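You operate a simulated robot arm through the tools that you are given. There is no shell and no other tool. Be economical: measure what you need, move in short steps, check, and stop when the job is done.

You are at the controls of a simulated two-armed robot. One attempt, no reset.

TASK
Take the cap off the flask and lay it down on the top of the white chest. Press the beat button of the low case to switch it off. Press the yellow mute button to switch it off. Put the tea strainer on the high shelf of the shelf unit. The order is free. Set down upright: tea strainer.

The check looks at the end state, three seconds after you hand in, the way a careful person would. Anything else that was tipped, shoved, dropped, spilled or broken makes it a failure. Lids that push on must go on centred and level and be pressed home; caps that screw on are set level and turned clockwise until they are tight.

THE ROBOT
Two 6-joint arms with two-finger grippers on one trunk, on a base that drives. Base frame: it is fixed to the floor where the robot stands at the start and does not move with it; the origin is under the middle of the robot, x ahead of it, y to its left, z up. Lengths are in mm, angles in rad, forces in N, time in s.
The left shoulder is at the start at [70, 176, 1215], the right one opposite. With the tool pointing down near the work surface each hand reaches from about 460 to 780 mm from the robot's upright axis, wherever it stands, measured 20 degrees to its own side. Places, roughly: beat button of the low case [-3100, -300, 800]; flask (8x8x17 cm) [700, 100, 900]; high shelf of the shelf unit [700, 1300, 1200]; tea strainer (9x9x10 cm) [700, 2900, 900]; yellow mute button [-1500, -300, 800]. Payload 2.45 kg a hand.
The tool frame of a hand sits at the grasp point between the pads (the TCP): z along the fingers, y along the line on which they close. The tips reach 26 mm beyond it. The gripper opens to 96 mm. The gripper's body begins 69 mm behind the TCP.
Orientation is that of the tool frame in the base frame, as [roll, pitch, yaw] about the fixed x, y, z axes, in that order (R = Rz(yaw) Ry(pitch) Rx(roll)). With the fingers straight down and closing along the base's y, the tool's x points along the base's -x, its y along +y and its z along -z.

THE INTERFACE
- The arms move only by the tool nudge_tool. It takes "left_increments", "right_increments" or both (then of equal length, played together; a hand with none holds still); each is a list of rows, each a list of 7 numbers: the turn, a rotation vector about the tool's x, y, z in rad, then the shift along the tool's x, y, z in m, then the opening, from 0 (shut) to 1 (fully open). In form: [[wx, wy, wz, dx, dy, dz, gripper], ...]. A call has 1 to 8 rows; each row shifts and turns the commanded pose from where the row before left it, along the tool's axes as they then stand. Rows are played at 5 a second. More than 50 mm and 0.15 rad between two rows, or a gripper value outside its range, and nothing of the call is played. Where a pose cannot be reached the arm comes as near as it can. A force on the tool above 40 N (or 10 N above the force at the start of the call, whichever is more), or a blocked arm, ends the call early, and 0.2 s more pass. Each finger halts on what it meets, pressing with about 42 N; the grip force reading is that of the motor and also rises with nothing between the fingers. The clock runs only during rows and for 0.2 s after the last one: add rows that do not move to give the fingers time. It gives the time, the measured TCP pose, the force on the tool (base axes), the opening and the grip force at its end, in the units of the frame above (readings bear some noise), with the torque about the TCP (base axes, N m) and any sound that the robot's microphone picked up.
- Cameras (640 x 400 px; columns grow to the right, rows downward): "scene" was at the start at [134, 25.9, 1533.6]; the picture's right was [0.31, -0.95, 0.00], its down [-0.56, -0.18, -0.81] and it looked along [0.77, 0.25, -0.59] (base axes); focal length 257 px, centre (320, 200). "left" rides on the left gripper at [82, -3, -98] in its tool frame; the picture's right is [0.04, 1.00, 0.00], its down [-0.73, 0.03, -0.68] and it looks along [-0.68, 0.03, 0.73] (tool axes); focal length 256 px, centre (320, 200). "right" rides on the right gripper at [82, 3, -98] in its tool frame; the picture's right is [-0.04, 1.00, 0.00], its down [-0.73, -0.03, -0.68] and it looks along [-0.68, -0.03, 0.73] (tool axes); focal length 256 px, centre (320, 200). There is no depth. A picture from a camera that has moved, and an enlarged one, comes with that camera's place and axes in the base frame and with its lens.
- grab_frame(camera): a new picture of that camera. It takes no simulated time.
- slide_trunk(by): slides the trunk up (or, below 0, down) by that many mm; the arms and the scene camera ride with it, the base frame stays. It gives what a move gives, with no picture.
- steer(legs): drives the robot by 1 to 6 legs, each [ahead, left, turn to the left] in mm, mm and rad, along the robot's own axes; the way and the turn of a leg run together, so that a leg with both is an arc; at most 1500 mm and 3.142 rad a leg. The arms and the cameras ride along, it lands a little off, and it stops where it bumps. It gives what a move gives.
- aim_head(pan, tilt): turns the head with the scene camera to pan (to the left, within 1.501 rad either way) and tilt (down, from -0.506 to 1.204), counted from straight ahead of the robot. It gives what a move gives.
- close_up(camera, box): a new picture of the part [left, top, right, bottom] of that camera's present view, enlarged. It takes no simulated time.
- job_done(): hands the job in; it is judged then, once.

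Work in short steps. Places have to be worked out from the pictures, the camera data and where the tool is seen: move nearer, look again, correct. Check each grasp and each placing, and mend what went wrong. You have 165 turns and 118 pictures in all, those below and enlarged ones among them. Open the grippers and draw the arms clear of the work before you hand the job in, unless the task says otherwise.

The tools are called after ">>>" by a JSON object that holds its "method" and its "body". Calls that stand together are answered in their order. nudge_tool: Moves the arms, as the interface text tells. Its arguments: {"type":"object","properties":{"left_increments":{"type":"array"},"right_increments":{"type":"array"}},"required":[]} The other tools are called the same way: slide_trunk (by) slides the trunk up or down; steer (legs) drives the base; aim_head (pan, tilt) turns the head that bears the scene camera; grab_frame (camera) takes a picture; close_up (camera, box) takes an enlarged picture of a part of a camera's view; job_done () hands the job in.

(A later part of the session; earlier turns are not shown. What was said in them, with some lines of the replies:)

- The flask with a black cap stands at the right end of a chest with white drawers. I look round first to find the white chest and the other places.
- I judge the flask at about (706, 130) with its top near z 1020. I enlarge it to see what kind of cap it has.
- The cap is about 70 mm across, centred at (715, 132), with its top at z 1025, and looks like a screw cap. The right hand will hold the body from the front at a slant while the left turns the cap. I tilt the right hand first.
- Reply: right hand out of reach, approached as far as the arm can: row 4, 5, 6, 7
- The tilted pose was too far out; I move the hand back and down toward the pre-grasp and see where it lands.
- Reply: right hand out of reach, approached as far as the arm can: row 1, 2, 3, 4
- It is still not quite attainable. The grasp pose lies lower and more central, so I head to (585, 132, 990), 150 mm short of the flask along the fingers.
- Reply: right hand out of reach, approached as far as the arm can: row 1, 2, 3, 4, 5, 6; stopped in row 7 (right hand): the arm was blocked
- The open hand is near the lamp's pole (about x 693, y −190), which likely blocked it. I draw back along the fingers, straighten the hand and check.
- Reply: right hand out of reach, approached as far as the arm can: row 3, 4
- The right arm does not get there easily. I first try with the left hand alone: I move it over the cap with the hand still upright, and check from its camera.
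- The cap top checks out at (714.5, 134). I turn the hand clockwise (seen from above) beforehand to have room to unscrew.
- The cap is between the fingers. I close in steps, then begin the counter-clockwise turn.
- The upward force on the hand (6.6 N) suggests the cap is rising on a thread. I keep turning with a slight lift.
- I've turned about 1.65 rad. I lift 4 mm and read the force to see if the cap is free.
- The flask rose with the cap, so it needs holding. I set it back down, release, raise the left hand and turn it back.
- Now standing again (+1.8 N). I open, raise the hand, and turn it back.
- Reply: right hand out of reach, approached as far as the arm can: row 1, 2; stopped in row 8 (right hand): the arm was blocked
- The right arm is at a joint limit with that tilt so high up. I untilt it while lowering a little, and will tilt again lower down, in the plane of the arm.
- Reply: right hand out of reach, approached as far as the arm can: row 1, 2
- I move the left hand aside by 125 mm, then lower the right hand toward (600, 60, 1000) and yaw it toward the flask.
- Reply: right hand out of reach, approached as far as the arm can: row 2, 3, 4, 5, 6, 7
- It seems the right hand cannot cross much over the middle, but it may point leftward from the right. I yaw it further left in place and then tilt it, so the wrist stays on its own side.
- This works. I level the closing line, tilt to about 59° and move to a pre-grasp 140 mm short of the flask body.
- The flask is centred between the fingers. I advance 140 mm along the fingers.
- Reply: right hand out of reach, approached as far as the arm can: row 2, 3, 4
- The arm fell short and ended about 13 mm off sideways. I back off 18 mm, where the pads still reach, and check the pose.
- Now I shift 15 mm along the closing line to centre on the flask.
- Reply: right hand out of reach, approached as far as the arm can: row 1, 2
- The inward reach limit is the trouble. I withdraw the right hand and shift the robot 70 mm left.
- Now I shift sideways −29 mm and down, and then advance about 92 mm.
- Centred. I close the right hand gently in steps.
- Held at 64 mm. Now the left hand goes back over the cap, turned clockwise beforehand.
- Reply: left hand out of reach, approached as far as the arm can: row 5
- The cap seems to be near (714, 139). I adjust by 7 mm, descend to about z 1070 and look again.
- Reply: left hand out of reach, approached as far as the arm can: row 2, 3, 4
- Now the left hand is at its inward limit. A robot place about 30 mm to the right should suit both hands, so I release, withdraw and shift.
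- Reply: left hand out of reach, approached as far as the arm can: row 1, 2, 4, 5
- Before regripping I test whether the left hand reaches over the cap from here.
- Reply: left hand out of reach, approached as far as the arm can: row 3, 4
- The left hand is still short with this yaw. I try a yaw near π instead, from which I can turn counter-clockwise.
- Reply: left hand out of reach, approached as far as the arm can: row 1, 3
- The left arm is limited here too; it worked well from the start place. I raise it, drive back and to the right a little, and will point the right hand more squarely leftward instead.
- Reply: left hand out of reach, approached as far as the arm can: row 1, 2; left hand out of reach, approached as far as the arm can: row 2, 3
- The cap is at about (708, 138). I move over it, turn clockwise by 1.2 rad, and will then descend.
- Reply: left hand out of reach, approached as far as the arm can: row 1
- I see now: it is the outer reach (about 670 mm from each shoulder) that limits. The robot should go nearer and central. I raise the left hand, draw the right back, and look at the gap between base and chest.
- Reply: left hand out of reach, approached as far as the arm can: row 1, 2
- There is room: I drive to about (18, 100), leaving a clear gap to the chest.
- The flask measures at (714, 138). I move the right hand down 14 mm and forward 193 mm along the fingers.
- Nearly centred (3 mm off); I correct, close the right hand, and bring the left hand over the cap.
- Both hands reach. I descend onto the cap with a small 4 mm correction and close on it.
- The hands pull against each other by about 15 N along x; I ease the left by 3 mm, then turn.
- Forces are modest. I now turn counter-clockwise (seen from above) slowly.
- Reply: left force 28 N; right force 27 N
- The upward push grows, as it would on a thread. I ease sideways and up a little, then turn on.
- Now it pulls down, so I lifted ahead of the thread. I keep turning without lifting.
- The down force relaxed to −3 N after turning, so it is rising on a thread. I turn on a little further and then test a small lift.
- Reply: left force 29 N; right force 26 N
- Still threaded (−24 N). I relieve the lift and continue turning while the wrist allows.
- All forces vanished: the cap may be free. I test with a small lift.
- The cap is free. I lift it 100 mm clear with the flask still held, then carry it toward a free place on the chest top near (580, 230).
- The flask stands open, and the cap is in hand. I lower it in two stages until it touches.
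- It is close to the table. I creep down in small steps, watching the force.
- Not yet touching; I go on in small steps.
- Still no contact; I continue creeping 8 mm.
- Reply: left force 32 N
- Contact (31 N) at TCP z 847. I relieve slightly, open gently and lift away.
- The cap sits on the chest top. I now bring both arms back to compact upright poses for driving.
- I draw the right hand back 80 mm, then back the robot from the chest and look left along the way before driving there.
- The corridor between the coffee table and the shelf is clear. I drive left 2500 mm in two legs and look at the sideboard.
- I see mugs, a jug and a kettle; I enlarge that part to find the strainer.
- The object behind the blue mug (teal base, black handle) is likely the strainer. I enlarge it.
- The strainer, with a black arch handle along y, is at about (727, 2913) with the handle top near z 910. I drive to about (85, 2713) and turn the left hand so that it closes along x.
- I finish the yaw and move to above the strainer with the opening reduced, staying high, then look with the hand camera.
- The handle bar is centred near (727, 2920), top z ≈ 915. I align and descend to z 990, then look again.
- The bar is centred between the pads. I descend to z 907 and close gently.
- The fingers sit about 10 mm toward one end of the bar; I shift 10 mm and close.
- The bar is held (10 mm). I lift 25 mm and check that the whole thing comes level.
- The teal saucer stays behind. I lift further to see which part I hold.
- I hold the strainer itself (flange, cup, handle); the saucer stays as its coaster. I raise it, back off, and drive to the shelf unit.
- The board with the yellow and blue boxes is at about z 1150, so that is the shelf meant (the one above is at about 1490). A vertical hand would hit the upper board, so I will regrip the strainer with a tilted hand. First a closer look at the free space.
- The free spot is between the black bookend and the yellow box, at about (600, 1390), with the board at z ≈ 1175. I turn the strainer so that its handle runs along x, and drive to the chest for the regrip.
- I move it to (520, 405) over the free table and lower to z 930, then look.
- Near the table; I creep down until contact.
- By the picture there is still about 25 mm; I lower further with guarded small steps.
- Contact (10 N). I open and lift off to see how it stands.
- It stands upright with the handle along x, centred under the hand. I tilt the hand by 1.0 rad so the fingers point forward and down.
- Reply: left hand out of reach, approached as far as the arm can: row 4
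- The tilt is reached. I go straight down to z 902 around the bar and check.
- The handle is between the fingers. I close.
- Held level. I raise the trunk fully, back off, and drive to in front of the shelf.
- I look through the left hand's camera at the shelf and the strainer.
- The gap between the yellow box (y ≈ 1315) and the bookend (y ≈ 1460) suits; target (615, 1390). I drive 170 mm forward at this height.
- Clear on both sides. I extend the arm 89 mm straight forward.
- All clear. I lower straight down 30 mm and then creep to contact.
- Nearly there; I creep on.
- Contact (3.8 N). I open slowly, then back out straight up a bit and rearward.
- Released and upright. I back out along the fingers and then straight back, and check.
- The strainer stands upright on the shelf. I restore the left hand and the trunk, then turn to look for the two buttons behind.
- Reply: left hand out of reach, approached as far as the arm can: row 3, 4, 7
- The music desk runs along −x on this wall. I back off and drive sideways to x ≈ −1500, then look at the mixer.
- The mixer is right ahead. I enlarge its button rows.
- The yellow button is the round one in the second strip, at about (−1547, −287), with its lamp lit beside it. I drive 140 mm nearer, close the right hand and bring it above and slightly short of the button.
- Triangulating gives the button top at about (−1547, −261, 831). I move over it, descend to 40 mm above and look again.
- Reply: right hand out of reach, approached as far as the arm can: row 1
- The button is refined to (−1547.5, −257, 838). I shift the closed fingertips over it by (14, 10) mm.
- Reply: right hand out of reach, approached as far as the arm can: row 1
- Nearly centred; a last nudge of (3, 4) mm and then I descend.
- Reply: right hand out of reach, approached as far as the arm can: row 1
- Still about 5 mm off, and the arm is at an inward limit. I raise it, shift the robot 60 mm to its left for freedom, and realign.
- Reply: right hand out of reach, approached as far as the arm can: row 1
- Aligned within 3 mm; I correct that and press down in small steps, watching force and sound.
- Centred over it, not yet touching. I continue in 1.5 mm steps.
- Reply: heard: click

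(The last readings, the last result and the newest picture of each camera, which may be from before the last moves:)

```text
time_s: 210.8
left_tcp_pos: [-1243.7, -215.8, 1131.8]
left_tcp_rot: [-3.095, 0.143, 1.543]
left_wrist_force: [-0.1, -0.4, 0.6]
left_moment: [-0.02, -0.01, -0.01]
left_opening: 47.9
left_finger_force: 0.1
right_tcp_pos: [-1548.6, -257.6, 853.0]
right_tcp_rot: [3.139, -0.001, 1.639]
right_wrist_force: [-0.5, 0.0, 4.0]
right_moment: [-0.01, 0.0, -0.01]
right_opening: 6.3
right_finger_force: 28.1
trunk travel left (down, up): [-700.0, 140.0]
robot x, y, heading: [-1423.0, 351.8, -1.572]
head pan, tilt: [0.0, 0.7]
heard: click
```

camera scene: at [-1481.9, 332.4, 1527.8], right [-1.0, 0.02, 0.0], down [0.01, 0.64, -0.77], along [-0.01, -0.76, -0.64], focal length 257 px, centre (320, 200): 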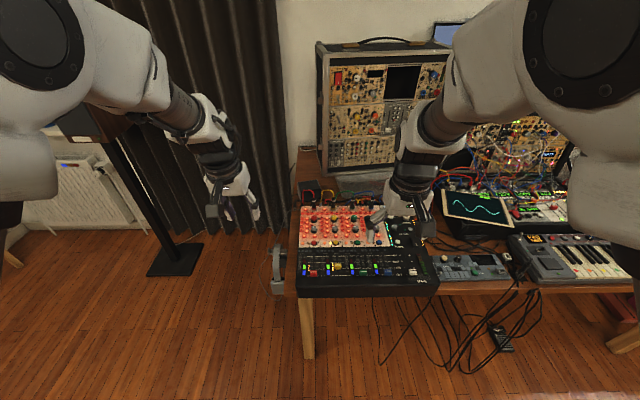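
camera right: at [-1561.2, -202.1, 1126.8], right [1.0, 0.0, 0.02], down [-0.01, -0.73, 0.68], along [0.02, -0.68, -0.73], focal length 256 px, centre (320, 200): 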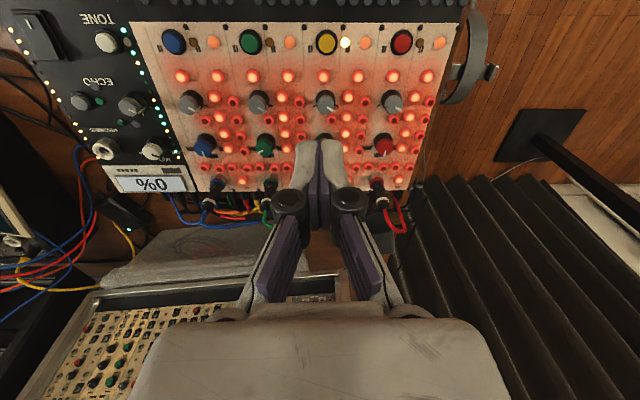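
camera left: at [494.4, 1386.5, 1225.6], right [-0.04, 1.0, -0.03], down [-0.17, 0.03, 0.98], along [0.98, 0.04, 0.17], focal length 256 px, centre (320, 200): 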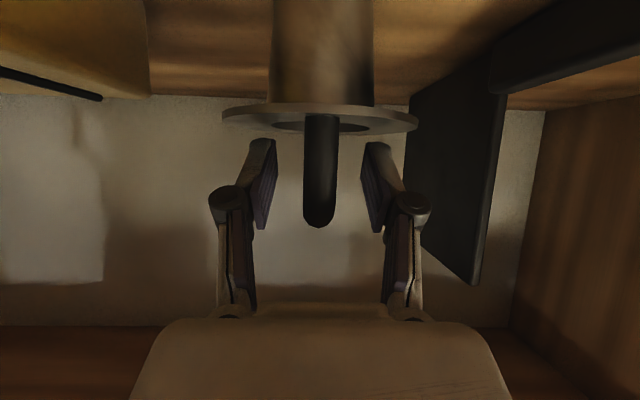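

A click with 4 N. I lift off and check the lamp.

>>> {"method": "nudge_tool", "body": {"right_increments": [[0, 0, 0, 0, 0, -0.01, 0], [0, 0, 0, 0, 0, -0.03, 0], [0, 0, 0, 0, 0, -0.04, 0], [0, 0, 0, 0, 0, -0.04, 0]]}}

>>> {"method": "close_up", "body": {"camera": "right", "box": [200, 0, 440, 180]}}

```text
time_s: 211.8
left_tcp_pos: [-1244.9, -217.3, 1131.8]
left_tcp_rot: [-3.093, 0.142, 1.545]
left_wrist_force: [0.6, 0.5, 0.0]
left_moment: [-0.07, 0.06, -0.06]
left_opening: 48.1
left_finger_force: 0.1
right_tcp_pos: [-1548.2, -257.3, 972.1]
right_tcp_rot: [3.141, -0.001, 1.638]
right_wrist_force: [0.5, -0.1, 1.1]
right_moment: [-0.05, 0.02, 0.01]
right_opening: 0.0
right_finger_force: 28.2
trunk travel left (down, up): [-700.0, 140.0]
robot x, y, heading: [-1422.7, 351.0, -1.575]
head pan, tilt: [0.0, 0.7]
```

```text
2.22 times, centred on (320, 90) of right
camera zoom: at [-1550.9, -174.4, 1071.0], right [1.0, 0.03, 0.0], down [0.02, -0.73, 0.68], along [0.02, -0.68, -0.73], focal length 569 px, centre (320, 444)
```

zoom: 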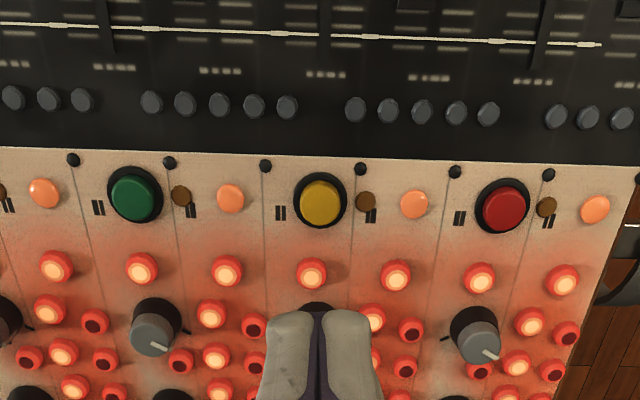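

The lamp is out: mute is off. I raise the hand and drive along the desk to the low case near x −3100.

>>> {"method": "nudge_tool", "body": {"right_increments": [[0, 0, 0, 0.03, 0, -0.03, 0], [0, 0, 0, 0.04, 0, -0.03, 0], [0, 0, 0, 0.04, 0, -0.03, 0], [0, 0, 0, 0, 0, -0.04, 0], [0, 0, 0, 0, 0, -0.04, 0]]}}

>>> {"method": "steer", "body": {"legs": [[-130, 0, 0], [0, -1400, 0]]}}

>>> {"method": "aim_head", "body": {"pan": -0.3, "tilt": 0.6}}

>>> {"method": "grab_frame", "body": {"camera": "scene"}}

```text
time_s: 213.0
left_tcp_pos: [-1244.2, -216.6, 1130.8]
left_tcp_rot: [-3.094, 0.143, 1.545]
left_wrist_force: [-0.6, 0.5, -0.1]
left_moment: [-0.03, -0.03, 0.04]
left_opening: 47.9
left_finger_force: 0.1
right_tcp_pos: [-1558.7, -149.2, 1144.8]
right_tcp_rot: [3.122, -0.004, 1.632]
right_wrist_force: [-0.2, -0.3, 0.0]
right_moment: [-0.03, -0.03, 0.0]
right_opening: 0.0
right_finger_force: 28.8
trunk travel left (down, up): [-700.0, 140.0]
robot x, y, heading: [-1426.0, 353.3, -1.571]
head pan, tilt: [0.0, 0.7]
```

```text
time_s: 220.9
left_tcp_pos: [-2651.2, -75.6, 1132.0]
left_tcp_rot: [-3.095, 0.142, 1.522]
left_wrist_force: [-0.3, -0.5, 0.0]
left_moment: [0.04, 0.01, -0.03]
left_opening: 48.1
left_finger_force: 0.0
right_tcp_pos: [-2964.6, -2.5, 1145.6]
right_tcp_rot: [3.124, -0.001, 1.612]
right_wrist_force: [-1.0, -0.4, -0.1]
right_moment: [-0.01, 0.0, 0.01]
right_opening: 0.0
right_finger_force: 28.8
trunk travel left (down, up): [-700.0, 140.0]
robot x, y, heading: [-2815.5, 497.6, -1.59]
head pan, tilt: [0.0, 0.7]
```

```text
time_s: 221.7
left_tcp_pos: [-2650.9, -75.6, 1132.3]
left_tcp_rot: [-3.093, 0.143, 1.524]
left_wrist_force: [-0.2, 0.1, -0.1]
left_moment: [-0.01, 0.01, 0.02]
left_opening: 48.1
left_finger_force: 0.1
right_tcp_pos: [-2965.0, -1.7, 1146.3]
right_tcp_rot: [3.12, 0.001, 1.61]
right_wrist_force: [0.3, -0.3, 0.2]
right_moment: [0.02, 0.0, 0.0]
right_opening: 0.0
right_finger_force: 28.7
trunk travel left (down, up): [-700.0, 140.0]
robot x, y, heading: [-2818.1, 499.6, -1.593]
head pan, tilt: [-0.3, 0.6]
```

```text
23 pictures are left
camera scene: at [-2845.7, 362.7, 1536.3], right [-0.95, 0.31, 0.0], down [0.18, 0.54, -0.82], along [-0.26, -0.78, -0.57], focal length 257 px, centre (320, 200)
```

scene: 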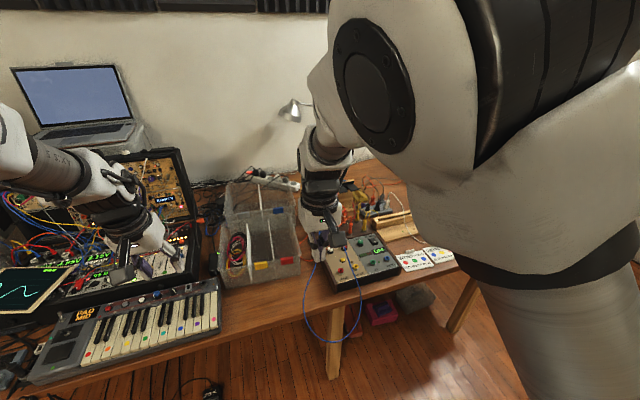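

The low grey case with coloured buttons is ahead; I enlarge it.

>>> {"method": "close_up", "body": {"camera": "scene", "box": [310, 215, 430, 300]}}

```text
4.71 times, centred on (370, 258) of scene
camera zoom: at [-2845.7, 362.7, 1536.3], right [-0.95, 0.31, 0.0], down [0.18, 0.54, -0.82], along [-0.26, -0.78, -0.57], focal length 1209 px, centre (85, -71)
```

zoom: 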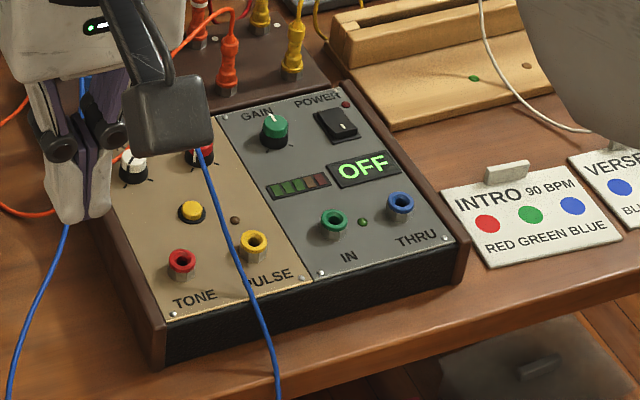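

This case has a yellow button at about (−3136, −243). I drive closer and look through the right hand camera for the label and lamp.

>>> {"method": "steer", "body": {"legs": [[140, -185, 0.015]]}}

>>> {"method": "grab_frame", "body": {"camera": "right"}}

```text
time_s: 223.4
left_tcp_pos: [-2828.5, -209.2, 1131.8]
left_tcp_rot: [-3.094, 0.143, 1.537]
left_wrist_force: [0.2, -0.1, -1.2]
left_moment: [-0.01, 0.0, -0.01]
left_opening: 48.2
left_finger_force: 0.1
right_tcp_pos: [-3144.3, -139.8, 1146.4]
right_tcp_rot: [3.121, -0.001, 1.625]
right_wrist_force: [0.3, 0.3, 0.6]
right_moment: [-0.01, 0.01, 0.02]
right_opening: 0.0
right_finger_force: 28.5
trunk travel left (down, up): [-700.0, 140.0]
robot x, y, heading: [-3001.6, 363.8, -1.576]
head pan, tilt: [-0.3, 0.6]
```

```text
21 pictures are left
camera right: at [-3147.2, -57.1, 1245.0], right [1.0, 0.01, 0.02], down [0.0, -0.73, 0.68], along [0.02, -0.68, -0.73], focal length 256 px, centre (320, 200)
```

right: 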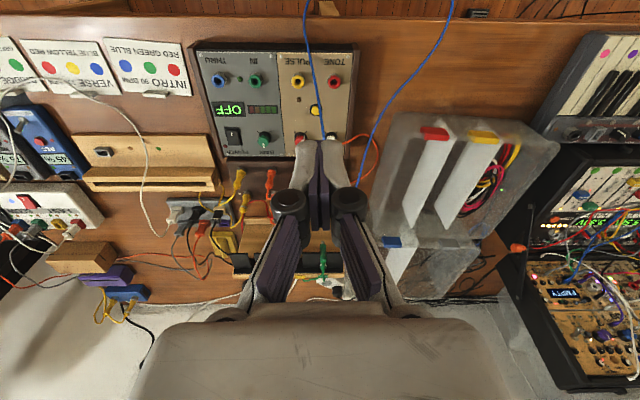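

>>> {"method": "close_up", "body": {"camera": "right", "box": [185, 30, 365, 150]}}

```text
3.33 times, centred on (275, 90) of right
camera zoom: at [-3147.2, -57.1, 1245.0], right [1.0, 0.01, 0.02], down [0.0, -0.73, 0.68], along [0.02, -0.68, -0.73], focal length 853 px, centre (470, 567)
```

zoom: 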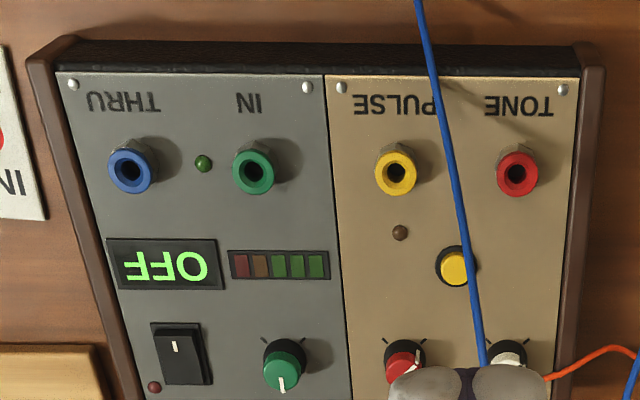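

The lamp by the button looks dark; it may blink. I move the hand aside, let time pass, and look again.

>>> {"method": "nudge_tool", "body": {"right_increments": [[0, 0, 0, 0, -0.04, 0, 0], [0, 0, 0, 0.02, -0.04, 0, 0], [0, 0, 0, 0.02, 0, 0, 0]]}}

>>> {"method": "close_up", "body": {"camera": "right", "box": [250, 20, 430, 140]}}

```text
time_s: 224.2
left_tcp_pos: [-2828.2, -207.4, 1130.7]
left_tcp_rot: [-3.093, 0.145, 1.54]
left_wrist_force: [0.4, -1.0, -0.1]
left_moment: [0.01, 0.04, 0.0]
left_opening: 48.1
left_finger_force: 0.0
right_tcp_pos: [-3224.2, -104.6, 1144.1]
right_tcp_rot: [3.123, 0.0, 1.624]
right_wrist_force: [1.2, 0.0, -0.1]
right_moment: [-0.01, 0.0, 0.0]
right_opening: 0.3
right_finger_force: 28.7
trunk travel left (down, up): [-700.0, 140.0]
robot x, y, heading: [-3002.2, 358.8, -1.576]
head pan, tilt: [-0.3, 0.6]
```

```text
3.33 times, centred on (340, 80) of right
camera zoom: at [-3227.1, -21.4, 1242.3], right [1.0, 0.01, 0.02], down [0.0, -0.73, 0.68], along [0.02, -0.68, -0.73], focal length 853 px, centre (253, 600)
```

zoom: 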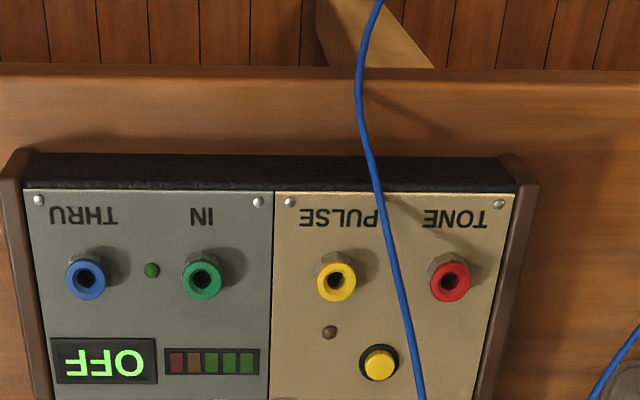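

The lamp is dark again. It may flash with the beat, so I sample once more at another time, with a wider view of the case.

>>> {"method": "nudge_tool", "body": {"right_increments": [[0, 0, 0, -0.01, 0, 0, 0]]}}

>>> {"method": "close_up", "body": {"camera": "right", "box": [250, 30, 430, 150]}}

>>> {"method": "nudge_tool", "body": {"right_increments": [[0, 0, 0, -0.01, 0, 0, 0], [0, 0, 0, -0.01, 0, 0, 0]]}}

>>> {"method": "close_up", "body": {"camera": "right", "box": [250, 30, 430, 150]}}

```text
time_s: 224.6
left_tcp_pos: [-2830.9, -209.1, 1131.8]
left_tcp_rot: [-3.095, 0.141, 1.539]
left_wrist_force: [0.4, 0.0, -0.2]
left_moment: [0.02, 0.0, 0.02]
left_opening: 47.8
left_finger_force: 0.0
right_tcp_pos: [-3225.6, -116.0, 1142.8]
right_tcp_rot: [3.121, 0.0, 1.625]
right_wrist_force: [0.3, -0.1, 0.1]
right_moment: [0.03, 0.01, 0.03]
right_opening: 0.0
right_finger_force: 28.3
trunk travel left (down, up): [-700.0, 140.0]
robot x, y, heading: [-3005.2, 361.7, -1.576]
head pan, tilt: [-0.3, 0.6]
```

```text
3.33 times, centred on (340, 90) of right
camera zoom: at [-3229.3, -32.8, 1241.4], right [1.0, 0.01, 0.02], down [0.0, -0.74, 0.68], along [0.03, -0.68, -0.73], focal length 853 px, centre (253, 567)
```

zoom: 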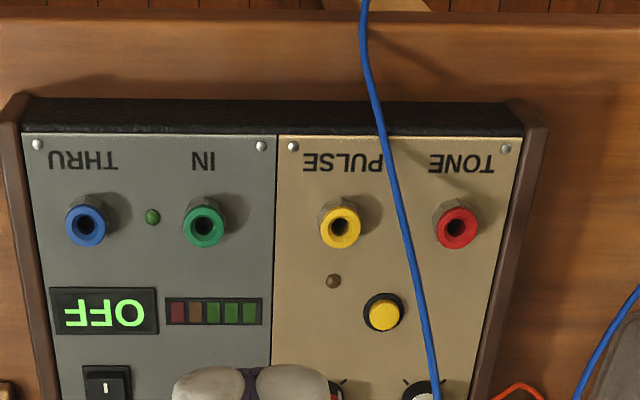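

```text
time_s: 225.2
left_tcp_pos: [-2829.7, -209.2, 1131.5]
left_tcp_rot: [-3.095, 0.142, 1.538]
left_wrist_force: [-0.5, -0.4, 0.1]
left_moment: [0.03, 0.0, -0.03]
left_opening: 47.6
left_finger_force: 0.0
right_tcp_pos: [-3223.7, -136.5, 1142.5]
right_tcp_rot: [3.119, 0.001, 1.626]
right_wrist_force: [0.1, -0.5, 0.3]
right_moment: [0.03, 0.0, 0.01]
right_opening: 0.0
right_finger_force: 28.3
trunk travel left (down, up): [-700.0, 140.0]
robot x, y, heading: [-3002.1, 357.7, -1.578]
head pan, tilt: [-0.3, 0.6]
```

```text
3.33 times, centred on (340, 90) of right
camera zoom: at [-3227.1, -53.1, 1241.6], right [1.0, 0.01, 0.02], down [-0.01, -0.74, 0.68], along [0.03, -0.68, -0.74], focal length 853 px, centre (253, 567)
```

zoom: 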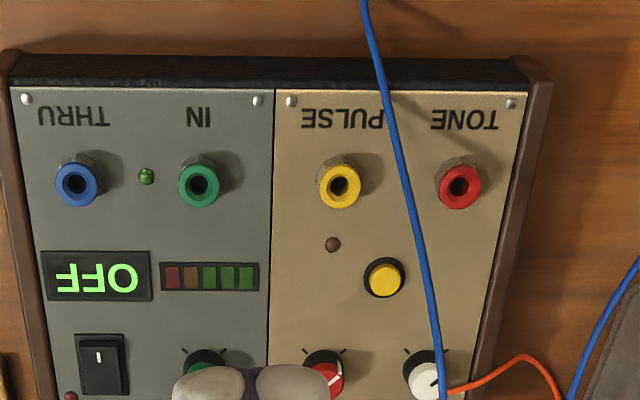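

The lamp is still dark, so I check that no other low case is near this place: a fresh scene view of the desk here.

>>> {"method": "aim_head", "body": {"pan": -0.1, "tilt": 0.75}}

>>> {"method": "grab_frame", "body": {"camera": "scene"}}

```text
time_s: 225.9
left_tcp_pos: [-2829.6, -209.7, 1131.8]
left_tcp_rot: [-3.094, 0.142, 1.539]
left_wrist_force: [-0.1, 0.1, -0.1]
left_moment: [0.0, 0.01, 0.0]
left_opening: 48.1
left_finger_force: 0.1
right_tcp_pos: [-3222.8, -134.9, 1143.7]
right_tcp_rot: [3.119, -0.001, 1.625]
right_wrist_force: [-0.1, -1.3, 0.3]
right_moment: [0.01, 0.01, -0.01]
right_opening: 0.0
right_finger_force: 28.8
trunk travel left (down, up): [-700.0, 140.0]
robot x, y, heading: [-3003.6, 361.7, -1.572]
head pan, tilt: [-0.099, 0.75]
```

```text
16 pictures are left
camera scene: at [-3013.0, 228.8, 1523.5], right [-0.99, 0.11, 0.0], down [0.07, 0.68, -0.73], along [-0.08, -0.73, -0.68], focal length 257 px, centre (320, 200)
```

scene: 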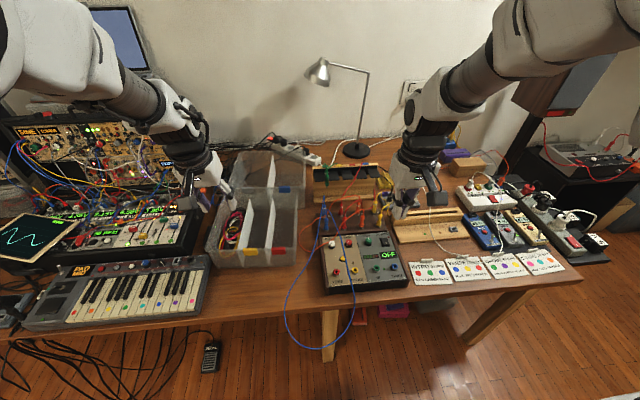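

>>> {"method": "close_up", "body": {"camera": "scene", "box": [300, 155, 420, 295]}}

```text
2.86 times, centred on (360, 225) of scene
camera zoom: at [-3013.0, 228.8, 1523.5], right [-0.99, 0.11, 0.0], down [0.07, 0.68, -0.73], along [-0.08, -0.73, -0.68], focal length 734 px, centre (206, 129)
```

zoom: 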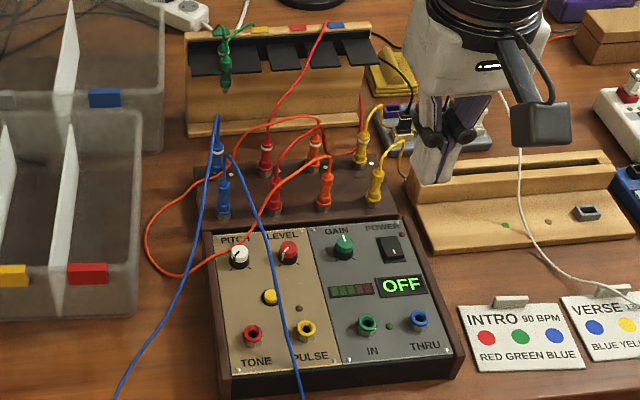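

This is the right case (button at (−3146, −250, 804)). A blue cable hangs about 40 mm above the button, so I tilt the closed hand 0.6 rad to come in beneath it from the −x side. First the tilt and a move to a point 60 mm short.

>>> {"method": "nudge_tool", "body": {"right_increments": [[-0.13, 0, 0, 0, 0, 0, 0], [-0.15, 0, 0, 0, 0, 0, 0], [-0.15, 0, 0, 0, 0, 0, 0], [-0.15, 0, 0, 0, 0, 0, 0], [0, 0, 0, 0, 0, 0, 0]]}}

>>> {"method": "close_up", "body": {"camera": "scene", "box": [300, 155, 440, 295]}}

```text
time_s: 227.1
left_tcp_pos: [-2829.4, -209.7, 1131.1]
left_tcp_rot: [-3.095, 0.144, 1.536]
left_wrist_force: [0.5, -0.5, 0.0]
left_moment: [-0.01, 0.04, 0.02]
left_opening: 48.0
left_finger_force: 0.1
right_tcp_pos: [-3224.9, -135.1, 1144.6]
right_tcp_rot: [2.539, 0.0, 1.625]
right_wrist_force: [0.8, -0.2, 0.0]
right_moment: [0.01, 0.06, 0.0]
right_opening: 0.0
right_finger_force: 28.4
trunk travel left (down, up): [-700.0, 140.0]
robot x, y, heading: [-3002.8, 364.3, -1.578]
head pan, tilt: [-0.099, 0.75]
```

```text
2.86 times, centred on (370, 225) of scene
camera zoom: at [-3012.0, 228.8, 1523.5], right [-0.99, 0.11, 0.0], down [0.07, 0.68, -0.73], along [-0.08, -0.73, -0.68], focal length 734 px, centre (177, 129)
```

zoom: 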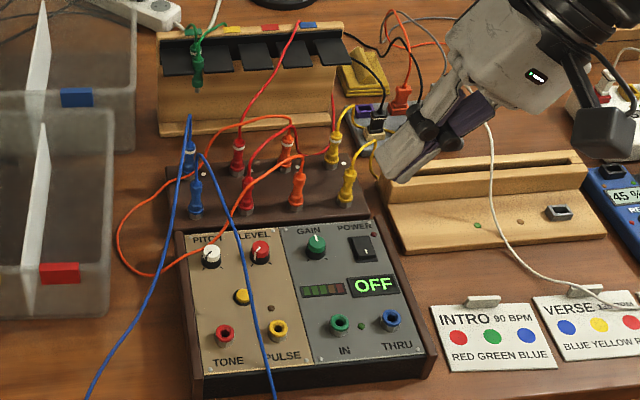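

I move in to the point 60 mm short of the button along the slanted fingers, and check from both cameras.

>>> {"method": "nudge_tool", "body": {"right_increments": [[0, 0, 0, -0.0195, -0.0208, 0.039, 0], [0, 0, 0, -0.0195, -0.0208, 0.039, 0], [0, 0, 0, -0.0195, -0.0208, 0.039, 0], [0, 0, 0, -0.0195, -0.0208, 0.039, 0], [0, 0, 0, -0.0195, -0.0208, 0.039, 0], [0, 0, 0, -0.0192, -0.0208, 0.039, 0], [0, 0, 0, 0, 0, 0, 0]]}}

>>> {"method": "close_up", "body": {"camera": "right", "box": [180, 0, 480, 200]}}

>>> {"method": "close_up", "body": {"camera": "scene", "box": [310, 200, 410, 280]}}

```text
time_s: 228.7
left_tcp_pos: [-2829.4, -209.5, 1132.6]
left_tcp_rot: [-3.096, 0.143, 1.537]
left_wrist_force: [0.6, 0.0, -0.7]
left_moment: [-0.01, 0.0, -0.02]
left_opening: 48.0
left_finger_force: 0.0
right_tcp_pos: [-3189.4, -247.4, 881.4]
right_tcp_rot: [2.538, 0.0, 1.626]
right_wrist_force: [0.4, -0.2, 0.1]
right_moment: [0.01, 0.01, -0.02]
right_opening: 0.1
right_finger_force: 28.7
trunk travel left (down, up): [-700.0, 140.0]
robot x, y, heading: [-3004.6, 363.4, -1.583]
head pan, tilt: [-0.099, 0.75]
```

```text
2.00 times, centred on (330, 100) of right
camera zoom: at [-3247.1, -168.1, 964.4], right [0.82, 0.01, 0.57], down [-0.37, -0.75, 0.54], along [0.43, -0.66, -0.62], focal length 512 px, centre (300, 400)
```

zoom: 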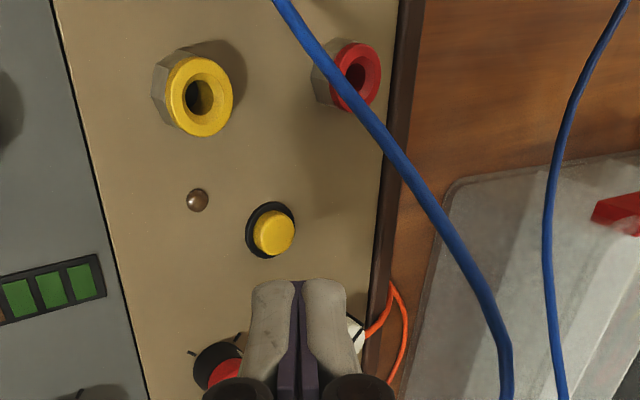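

```text
5.00 times, centred on (360, 240) of scene
camera zoom: at [-3013.1, 229.4, 1523.6], right [-0.99, 0.11, 0.0], down [0.07, 0.68, -0.73], along [-0.08, -0.73, -0.68], focal length 1284 px, centre (120, 0)
```

zoom: 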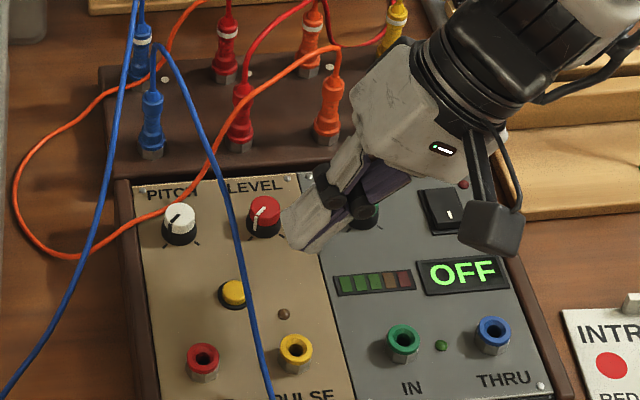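

The button refines to (−3144, −254, 798). I correct 9 mm sideways and advance 55 mm along the fingers, then creep.

>>> {"method": "nudge_tool", "body": {"right_increments": [[0, 0, 0, -0.008, -0.001, 0.02, 0], [0, 0, 0, 0, 0, 0.02, 0], [0, 0, 0, 0, 0, 0.012, 0], [0, 0, 0, 0, 0, 0, 0]]}}

>>> {"method": "close_up", "body": {"camera": "right", "box": [180, 30, 480, 230]}}

>>> {"method": "close_up", "body": {"camera": "scene", "box": [310, 210, 390, 275]}}

```text
time_s: 229.7
left_tcp_pos: [-2830.6, -208.1, 1132.4]
left_tcp_rot: [-3.094, 0.144, 1.536]
left_wrist_force: [1.0, -0.1, 0.2]
left_moment: [-0.04, 0.02, 0.02]
left_opening: 47.9
left_finger_force: 0.0
right_tcp_pos: [-3161.0, -255.6, 837.1]
right_tcp_rot: [2.541, -0.001, 1.624]
right_wrist_force: [0.0, -0.5, -0.5]
right_moment: [-0.02, 0.02, 0.03]
right_opening: 0.0
right_finger_force: 28.3
trunk travel left (down, up): [-700.0, 140.0]
robot x, y, heading: [-3003.1, 359.2, -1.575]
head pan, tilt: [-0.099, 0.75]
```

```text
2.00 times, centred on (330, 130) of right
camera zoom: at [-3217.8, -176.6, 920.5], right [0.82, 0.0, 0.57], down [-0.37, -0.75, 0.54], along [0.43, -0.66, -0.62], focal length 512 px, centre (300, 340)
```

zoom: 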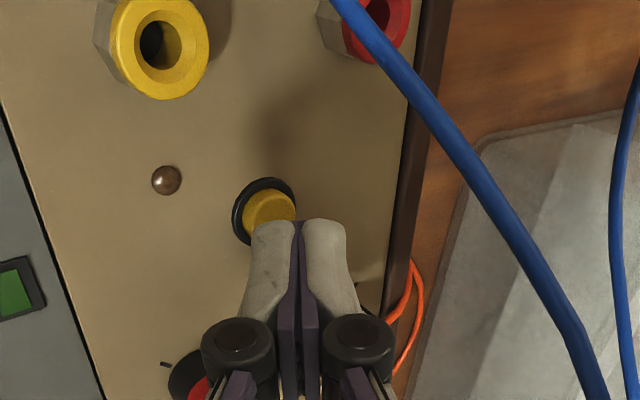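

```text
6.15 times, centred on (350, 242) of scene
camera zoom: at [-3013.2, 228.2, 1523.4], right [-0.99, 0.11, 0.0], down [0.07, 0.68, -0.73], along [-0.08, -0.73, -0.68], focal length 1581 px, centre (135, -62)
```

zoom: 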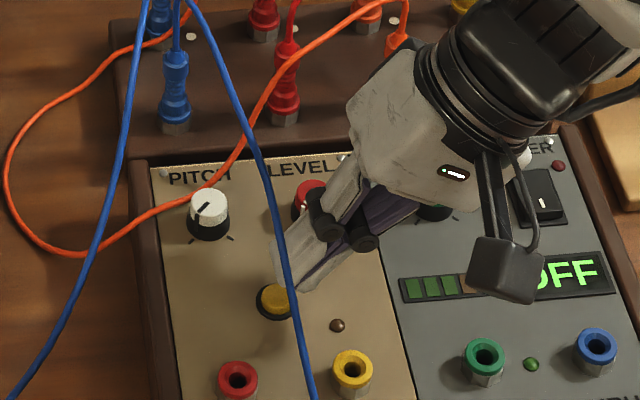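

Well aimed; I shift 5 mm toward the robot and creep in, 2 mm at a time.

>>> {"method": "nudge_tool", "body": {"right_increments": [[0, 0, 0, 0.005, 0, 0.003, 0], [0, 0, 0, 0, 0, 0.002, 0], [0, 0, 0, 0, 0, 0.002, 0], [0, 0, 0, 0, 0, 0.002, 0], [0, 0, 0, 0, 0, 0, 0]]}}

```text
time_s: 230.9
left_tcp_pos: [-2830.0, -208.1, 1131.7]
left_tcp_rot: [-3.092, 0.142, 1.538]
left_wrist_force: [-0.5, 0.3, 0.1]
left_moment: [-0.03, 0.0, -0.02]
left_opening: 47.9
left_finger_force: 0.0
right_tcp_pos: [-3155.9, -251.0, 829.3]
right_tcp_rot: [2.54, 0.0, 1.625]
right_wrist_force: [0.7, 0.0, 0.3]
right_moment: [0.0, -0.01, 0.01]
right_opening: 0.0
right_finger_force: 28.1
trunk travel left (down, up): [-700.0, 140.0]
robot x, y, heading: [-3004.7, 363.2, -1.582]
head pan, tilt: [-0.099, 0.75]
```

>>> {"method": "nudge_tool", "body": {"right_increments": [[0, 0, 0, 0, -0.00085, 0.00124, 0], [0, 0, 0, 0, -0.00085, 0.00124, 0], [0, 0, 0, 0, -0.00085, 0.00124, 0], [0, 0, 0, 0, 0, 0, 0]]}}

```text
time_s: 231.9
left_tcp_pos: [-2830.9, -209.7, 1132.0]
left_tcp_rot: [-3.094, 0.142, 1.537]
left_wrist_force: [0.4, 0.6, 1.3]
left_moment: [0.03, 0.03, 0.02]
left_opening: 47.8
left_finger_force: 0.1
right_tcp_pos: [-3154.4, -250.5, 825.0]
right_tcp_rot: [2.539, -0.001, 1.625]
right_wrist_force: [-0.7, -0.4, -0.3]
right_moment: [0.0, 0.01, -0.02]
right_opening: 0.0
right_finger_force: 29.1
trunk travel left (down, up): [-700.0, 140.0]
robot x, y, heading: [-3007.4, 364.0, -1.582]
head pan, tilt: [-0.099, 0.75]
```

>>> {"method": "nudge_tool", "body": {"right_increments": [[0, 0, 0, 0, -0.00085, 0.00124, 0], [0, 0, 0, 0, -0.00085, 0.00124, 0], [0, 0, 0, 0, -0.00085, 0.00124, 0], [0, 0, 0, 0, 0, 0, 0]]}}

>>> {"method": "close_up", "body": {"camera": "right", "box": [220, 60, 400, 200]}}

```text
time_s: 232.9
left_tcp_pos: [-2830.3, -209.8, 1131.5]
left_tcp_rot: [-3.095, 0.144, 1.538]
left_wrist_force: [0.3, -0.3, 0.4]
left_moment: [0.01, -0.01, 0.01]
left_opening: 48.0
left_finger_force: 0.0
right_tcp_pos: [-3154.7, -250.0, 820.2]
right_tcp_rot: [2.54, 0.001, 1.626]
right_wrist_force: [-0.5, 0.7, 0.3]
right_moment: [-0.02, -0.01, 0.01]
right_opening: 0.0
right_finger_force: 28.3
trunk travel left (down, up): [-700.0, 140.0]
robot x, y, heading: [-3002.7, 362.8, -1.581]
head pan, tilt: [-0.099, 0.75]
```

```text
2.86 times, centred on (310, 130) of right
camera zoom: at [-3212.4, -171.0, 904.5], right [0.82, 0.0, 0.57], down [-0.37, -0.75, 0.54], along [0.43, -0.66, -0.62], focal length 731 px, centre (349, 400)
```

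zoom: 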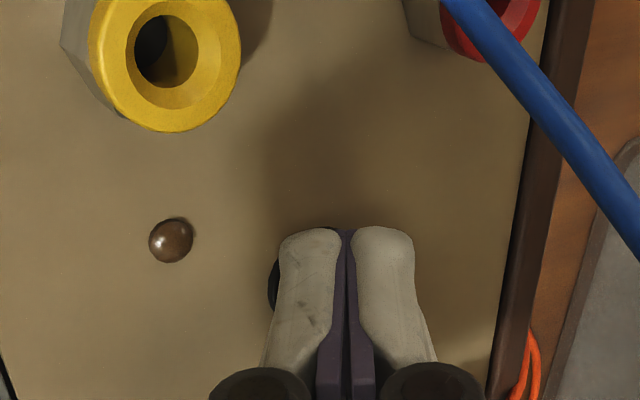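

The tip covers the button. I continue downward.

>>> {"method": "nudge_tool", "body": {"right_increments": [[0, 0, 0, 0, -0.00085, 0.00124, 0], [0, 0, 0, 0, -0.00085, 0.00124, 0], [0, 0, 0, 0, -0.00085, 0.00124, 0], [0, 0, 0, 0, -0.00085, 0.00124, 0], [0, 0, 0, 0, 0, 0, 0]]}}

```text
time_s: 234.1
left_tcp_pos: [-2828.8, -207.1, 1132.9]
left_tcp_rot: [-3.095, 0.144, 1.537]
left_wrist_force: [-0.5, 1.0, -0.2]
left_moment: [-0.01, 0.0, 0.04]
left_opening: 48.2
left_finger_force: 0.1
right_tcp_pos: [-3154.7, -250.6, 816.4]
right_tcp_rot: [2.541, 0.004, 1.624]
right_wrist_force: [-0.9, -0.4, 15.5]
right_moment: [-0.06, -0.1, 0.0]
right_opening: 0.0
right_finger_force: 28.6
trunk travel left (down, up): [-700.0, 140.0]
robot x, y, heading: [-3004.0, 364.7, -1.58]
head pan, tilt: [-0.099, 0.75]
heard: click
```

A click. I lift off vertically, then back out along the fingers, and look at the lamp.

>>> {"method": "nudge_tool", "body": {"right_increments": [[0, 0, 0, 0, 0.0057, -0.0082, 0], [0, 0, 0, 0, 0, -0.03, 0], [0, 0, 0, 0, 0, -0.04, 0], [0, 0, 0, 0, 0, -0.04, 0]]}}

>>> {"method": "close_up", "body": {"camera": "scene", "box": [310, 200, 410, 280]}}

```text
time_s: 235.1
left_tcp_pos: [-2830.1, -208.4, 1132.6]
left_tcp_rot: [-3.094, 0.143, 1.539]
left_wrist_force: [-0.1, 0.0, 0.9]
left_moment: [-0.03, 0.0, 0.01]
left_opening: 47.9
left_finger_force: 0.1
right_tcp_pos: [-3218.2, -254.1, 916.8]
right_tcp_rot: [2.539, -0.001, 1.626]
right_wrist_force: [0.1, 0.3, -0.2]
right_moment: [-0.01, -0.02, -0.01]
right_opening: 0.0
right_finger_force: 28.5
trunk travel left (down, up): [-700.0, 140.0]
robot x, y, heading: [-3003.8, 359.5, -1.579]
head pan, tilt: [-0.099, 0.75]
```

```text
5.00 times, centred on (360, 240) of scene
camera zoom: at [-3013.7, 229.5, 1523.5], right [-0.99, 0.11, 0.0], down [0.07, 0.68, -0.73], along [-0.08, -0.73, -0.68], focal length 1284 px, centre (120, 0)
```

zoom: 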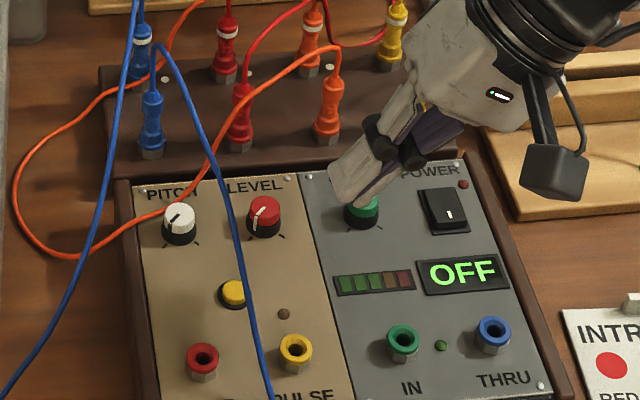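

The lamp is dark now. I take a few further samples at different moments while drawing the arm back, to make sure it does not flash.

>>> {"method": "nudge_tool", "body": {"right_increments": [[0, 0, 0, 0, 0, -0.03, 0]]}}

>>> {"method": "close_up", "body": {"camera": "scene", "box": [310, 200, 410, 280]}}

>>> {"method": "nudge_tool", "body": {"right_increments": [[0, 0, 0, 0, 0, -0.03, 0]]}}

>>> {"method": "close_up", "body": {"camera": "scene", "box": [310, 200, 410, 280]}}

```text
time_s: 235.5
left_tcp_pos: [-2831.0, -208.7, 1131.9]
left_tcp_rot: [-3.096, 0.145, 1.536]
left_wrist_force: [-0.3, -0.3, -0.8]
left_moment: [-0.02, -0.05, -0.03]
left_opening: 48.1
left_finger_force: 0.0
right_tcp_pos: [-3235.0, -254.4, 940.3]
right_tcp_rot: [2.539, 0.001, 1.625]
right_wrist_force: [0.4, 0.2, 0.2]
right_moment: [-0.05, -0.03, -0.04]
right_opening: 0.1
right_finger_force: 28.5
trunk travel left (down, up): [-700.0, 140.0]
robot x, y, heading: [-3003.4, 363.4, -1.58]
head pan, tilt: [-0.099, 0.75]
```

```text
5.00 times, centred on (360, 240) of scene
camera zoom: at [-3014.2, 229.6, 1523.5], right [-0.99, 0.11, 0.0], down [0.07, 0.68, -0.73], along [-0.08, -0.73, -0.68], focal length 1284 px, centre (120, 0)
```

zoom: 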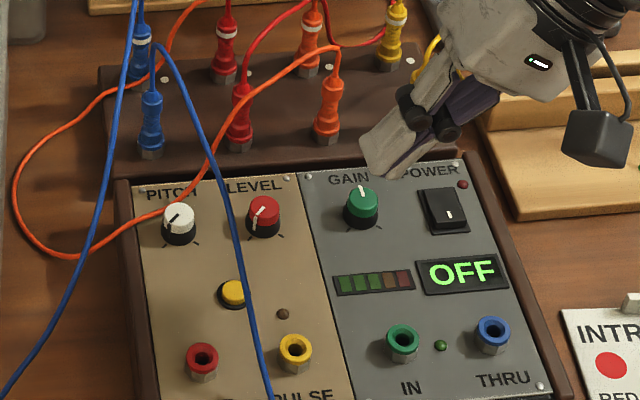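

```text
time_s: 235.9
left_tcp_pos: [-2830.1, -208.8, 1131.8]
left_tcp_rot: [-3.094, 0.142, 1.539]
left_wrist_force: [0.3, 0.5, 0.5]
left_moment: [-0.01, 0.0, -0.01]
left_opening: 48.2
left_finger_force: 0.0
right_tcp_pos: [-3253.2, -255.4, 965.5]
right_tcp_rot: [2.54, 0.0, 1.625]
right_wrist_force: [-0.7, 0.9, -0.4]
right_moment: [-0.05, -0.05, -0.02]
right_opening: 0.0
right_finger_force: 28.1
trunk travel left (down, up): [-700.0, 140.0]
robot x, y, heading: [-3004.2, 364.2, -1.578]
head pan, tilt: [-0.099, 0.75]
```

```text
5.00 times, centred on (360, 240) of scene
camera zoom: at [-3013.8, 229.3, 1523.5], right [-0.99, 0.11, 0.0], down [0.07, 0.68, -0.73], along [-0.08, -0.73, -0.68], focal length 1284 px, centre (120, 0)
```

zoom: 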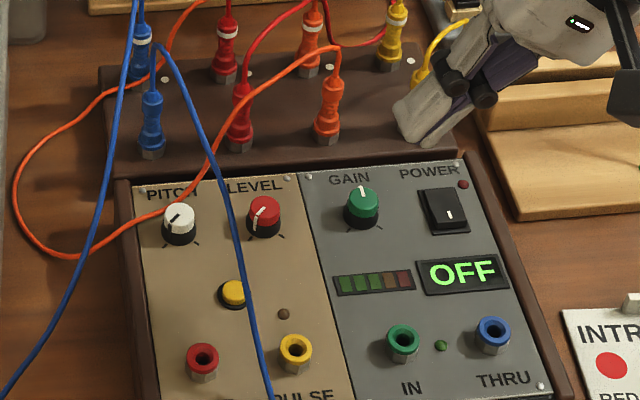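

Still dark on every sample, one click registered. I draw the right arm up and clear, straighten it, open the gripper and back the robot off.

>>> {"method": "nudge_tool", "body": {"right_increments": [[0, 0, 0, 0.02, 0, -0.04, 0], [0, 0, 0, 0.02, 0, -0.04, 0], [0.15, 0, 0, 0.03, 0, -0.03, 0], [0.15, 0, 0, 0.03, 0, 0, 0], [0.15, 0, 0, 0, 0, 0, 0.3], [0.15, 0, 0, 0, 0, 0, 0.6], [0, 0, 0, 0, 0, 0, 0.6]]}}

>>> {"method": "steer", "body": {"legs": [[-250, 0, 0]]}}

>>> {"method": "grab_frame", "body": {"camera": "scene"}}

```text
time_s: 237.5
left_tcp_pos: [-2829.8, -208.0, 1131.1]
left_tcp_rot: [-3.097, 0.144, 1.537]
left_wrist_force: [0.3, 0.5, 0.4]
left_moment: [0.0, -0.03, -0.03]
left_opening: 48.3
left_finger_force: 0.0
right_tcp_pos: [-3321.3, -158.3, 1056.1]
right_tcp_rot: [3.14, 0.0, 1.626]
right_wrist_force: [0.6, -0.8, -0.3]
right_moment: [0.02, 0.01, 0.02]
right_opening: 57.5
right_finger_force: 0.0
trunk travel left (down, up): [-700.0, 140.0]
robot x, y, heading: [-3000.2, 362.4, -1.58]
head pan, tilt: [-0.099, 0.75]
```

```text
time_s: 239.3
left_tcp_pos: [-2830.7, 39.0, 1130.7]
left_tcp_rot: [-3.095, 0.141, 1.534]
left_wrist_force: [-0.2, -0.2, -0.2]
left_moment: [0.04, 0.01, -0.02]
left_opening: 48.0
left_finger_force: 0.0
right_tcp_pos: [-3319.8, 91.4, 1055.4]
right_tcp_rot: [3.14, -0.001, 1.621]
right_wrist_force: [0.3, 0.7, -0.6]
right_moment: [0.03, -0.02, 0.0]
right_opening: 57.8
right_finger_force: 0.2
trunk travel left (down, up): [-700.0, 140.0]
robot x, y, heading: [-3005.5, 611.9, -1.582]
head pan, tilt: [-0.099, 0.75]
```

```text
5 pictures are left
camera scene: at [-3011.6, 476.3, 1523.3], right [-0.99, 0.11, 0.0], down [0.08, 0.68, -0.73], along [-0.08, -0.73, -0.68], focal length 257 px, centre (320, 200)
```

scene: 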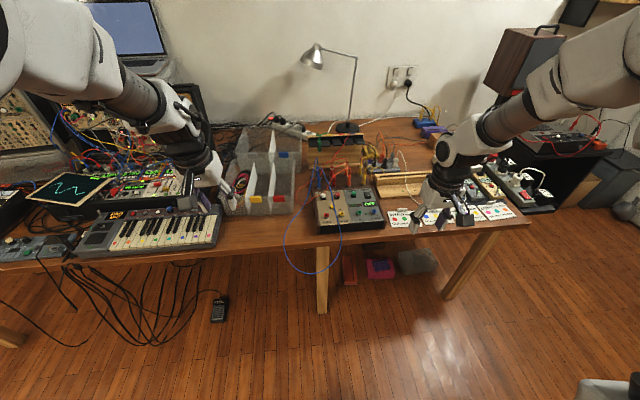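

One last look at the lamp from here.

>>> {"method": "close_up", "body": {"camera": "scene", "box": [310, 180, 390, 240]}}

```text
6.67 times, centred on (350, 210) of scene
camera zoom: at [-3011.6, 476.3, 1523.3], right [-0.99, 0.11, 0.0], down [0.08, 0.68, -0.73], along [-0.08, -0.73, -0.68], focal length 1713 px, centre (120, 133)
```

zoom: 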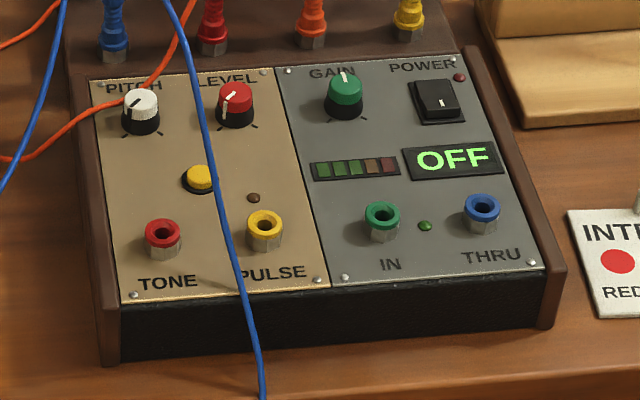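

>>> {"method": "job_done", "body": {}}

```text
The job is handed in.
```

I did all four actions and handed the job in, but I couldn't visibly confirm that the beat is off.

- **Flask cap:** unscrewed and set down on the chest top. The flask is still standing upright.
- **Tea strainer:** standing upright on the high shelf. I took that to be the board at about z 1160, between the bookend and the yellow box. The saucer it stood on is still on the sideboard.
- **Mute button:** pressed once. It clicked and its lamp went out.
- **Beat button:** pressed once on the grey and tan case, and it clicked. Its lamp was dark in every picture before and after the press, so I relied on your wording that it was on.

Both arms are clear of the work. Both grippers are open, though not fully.
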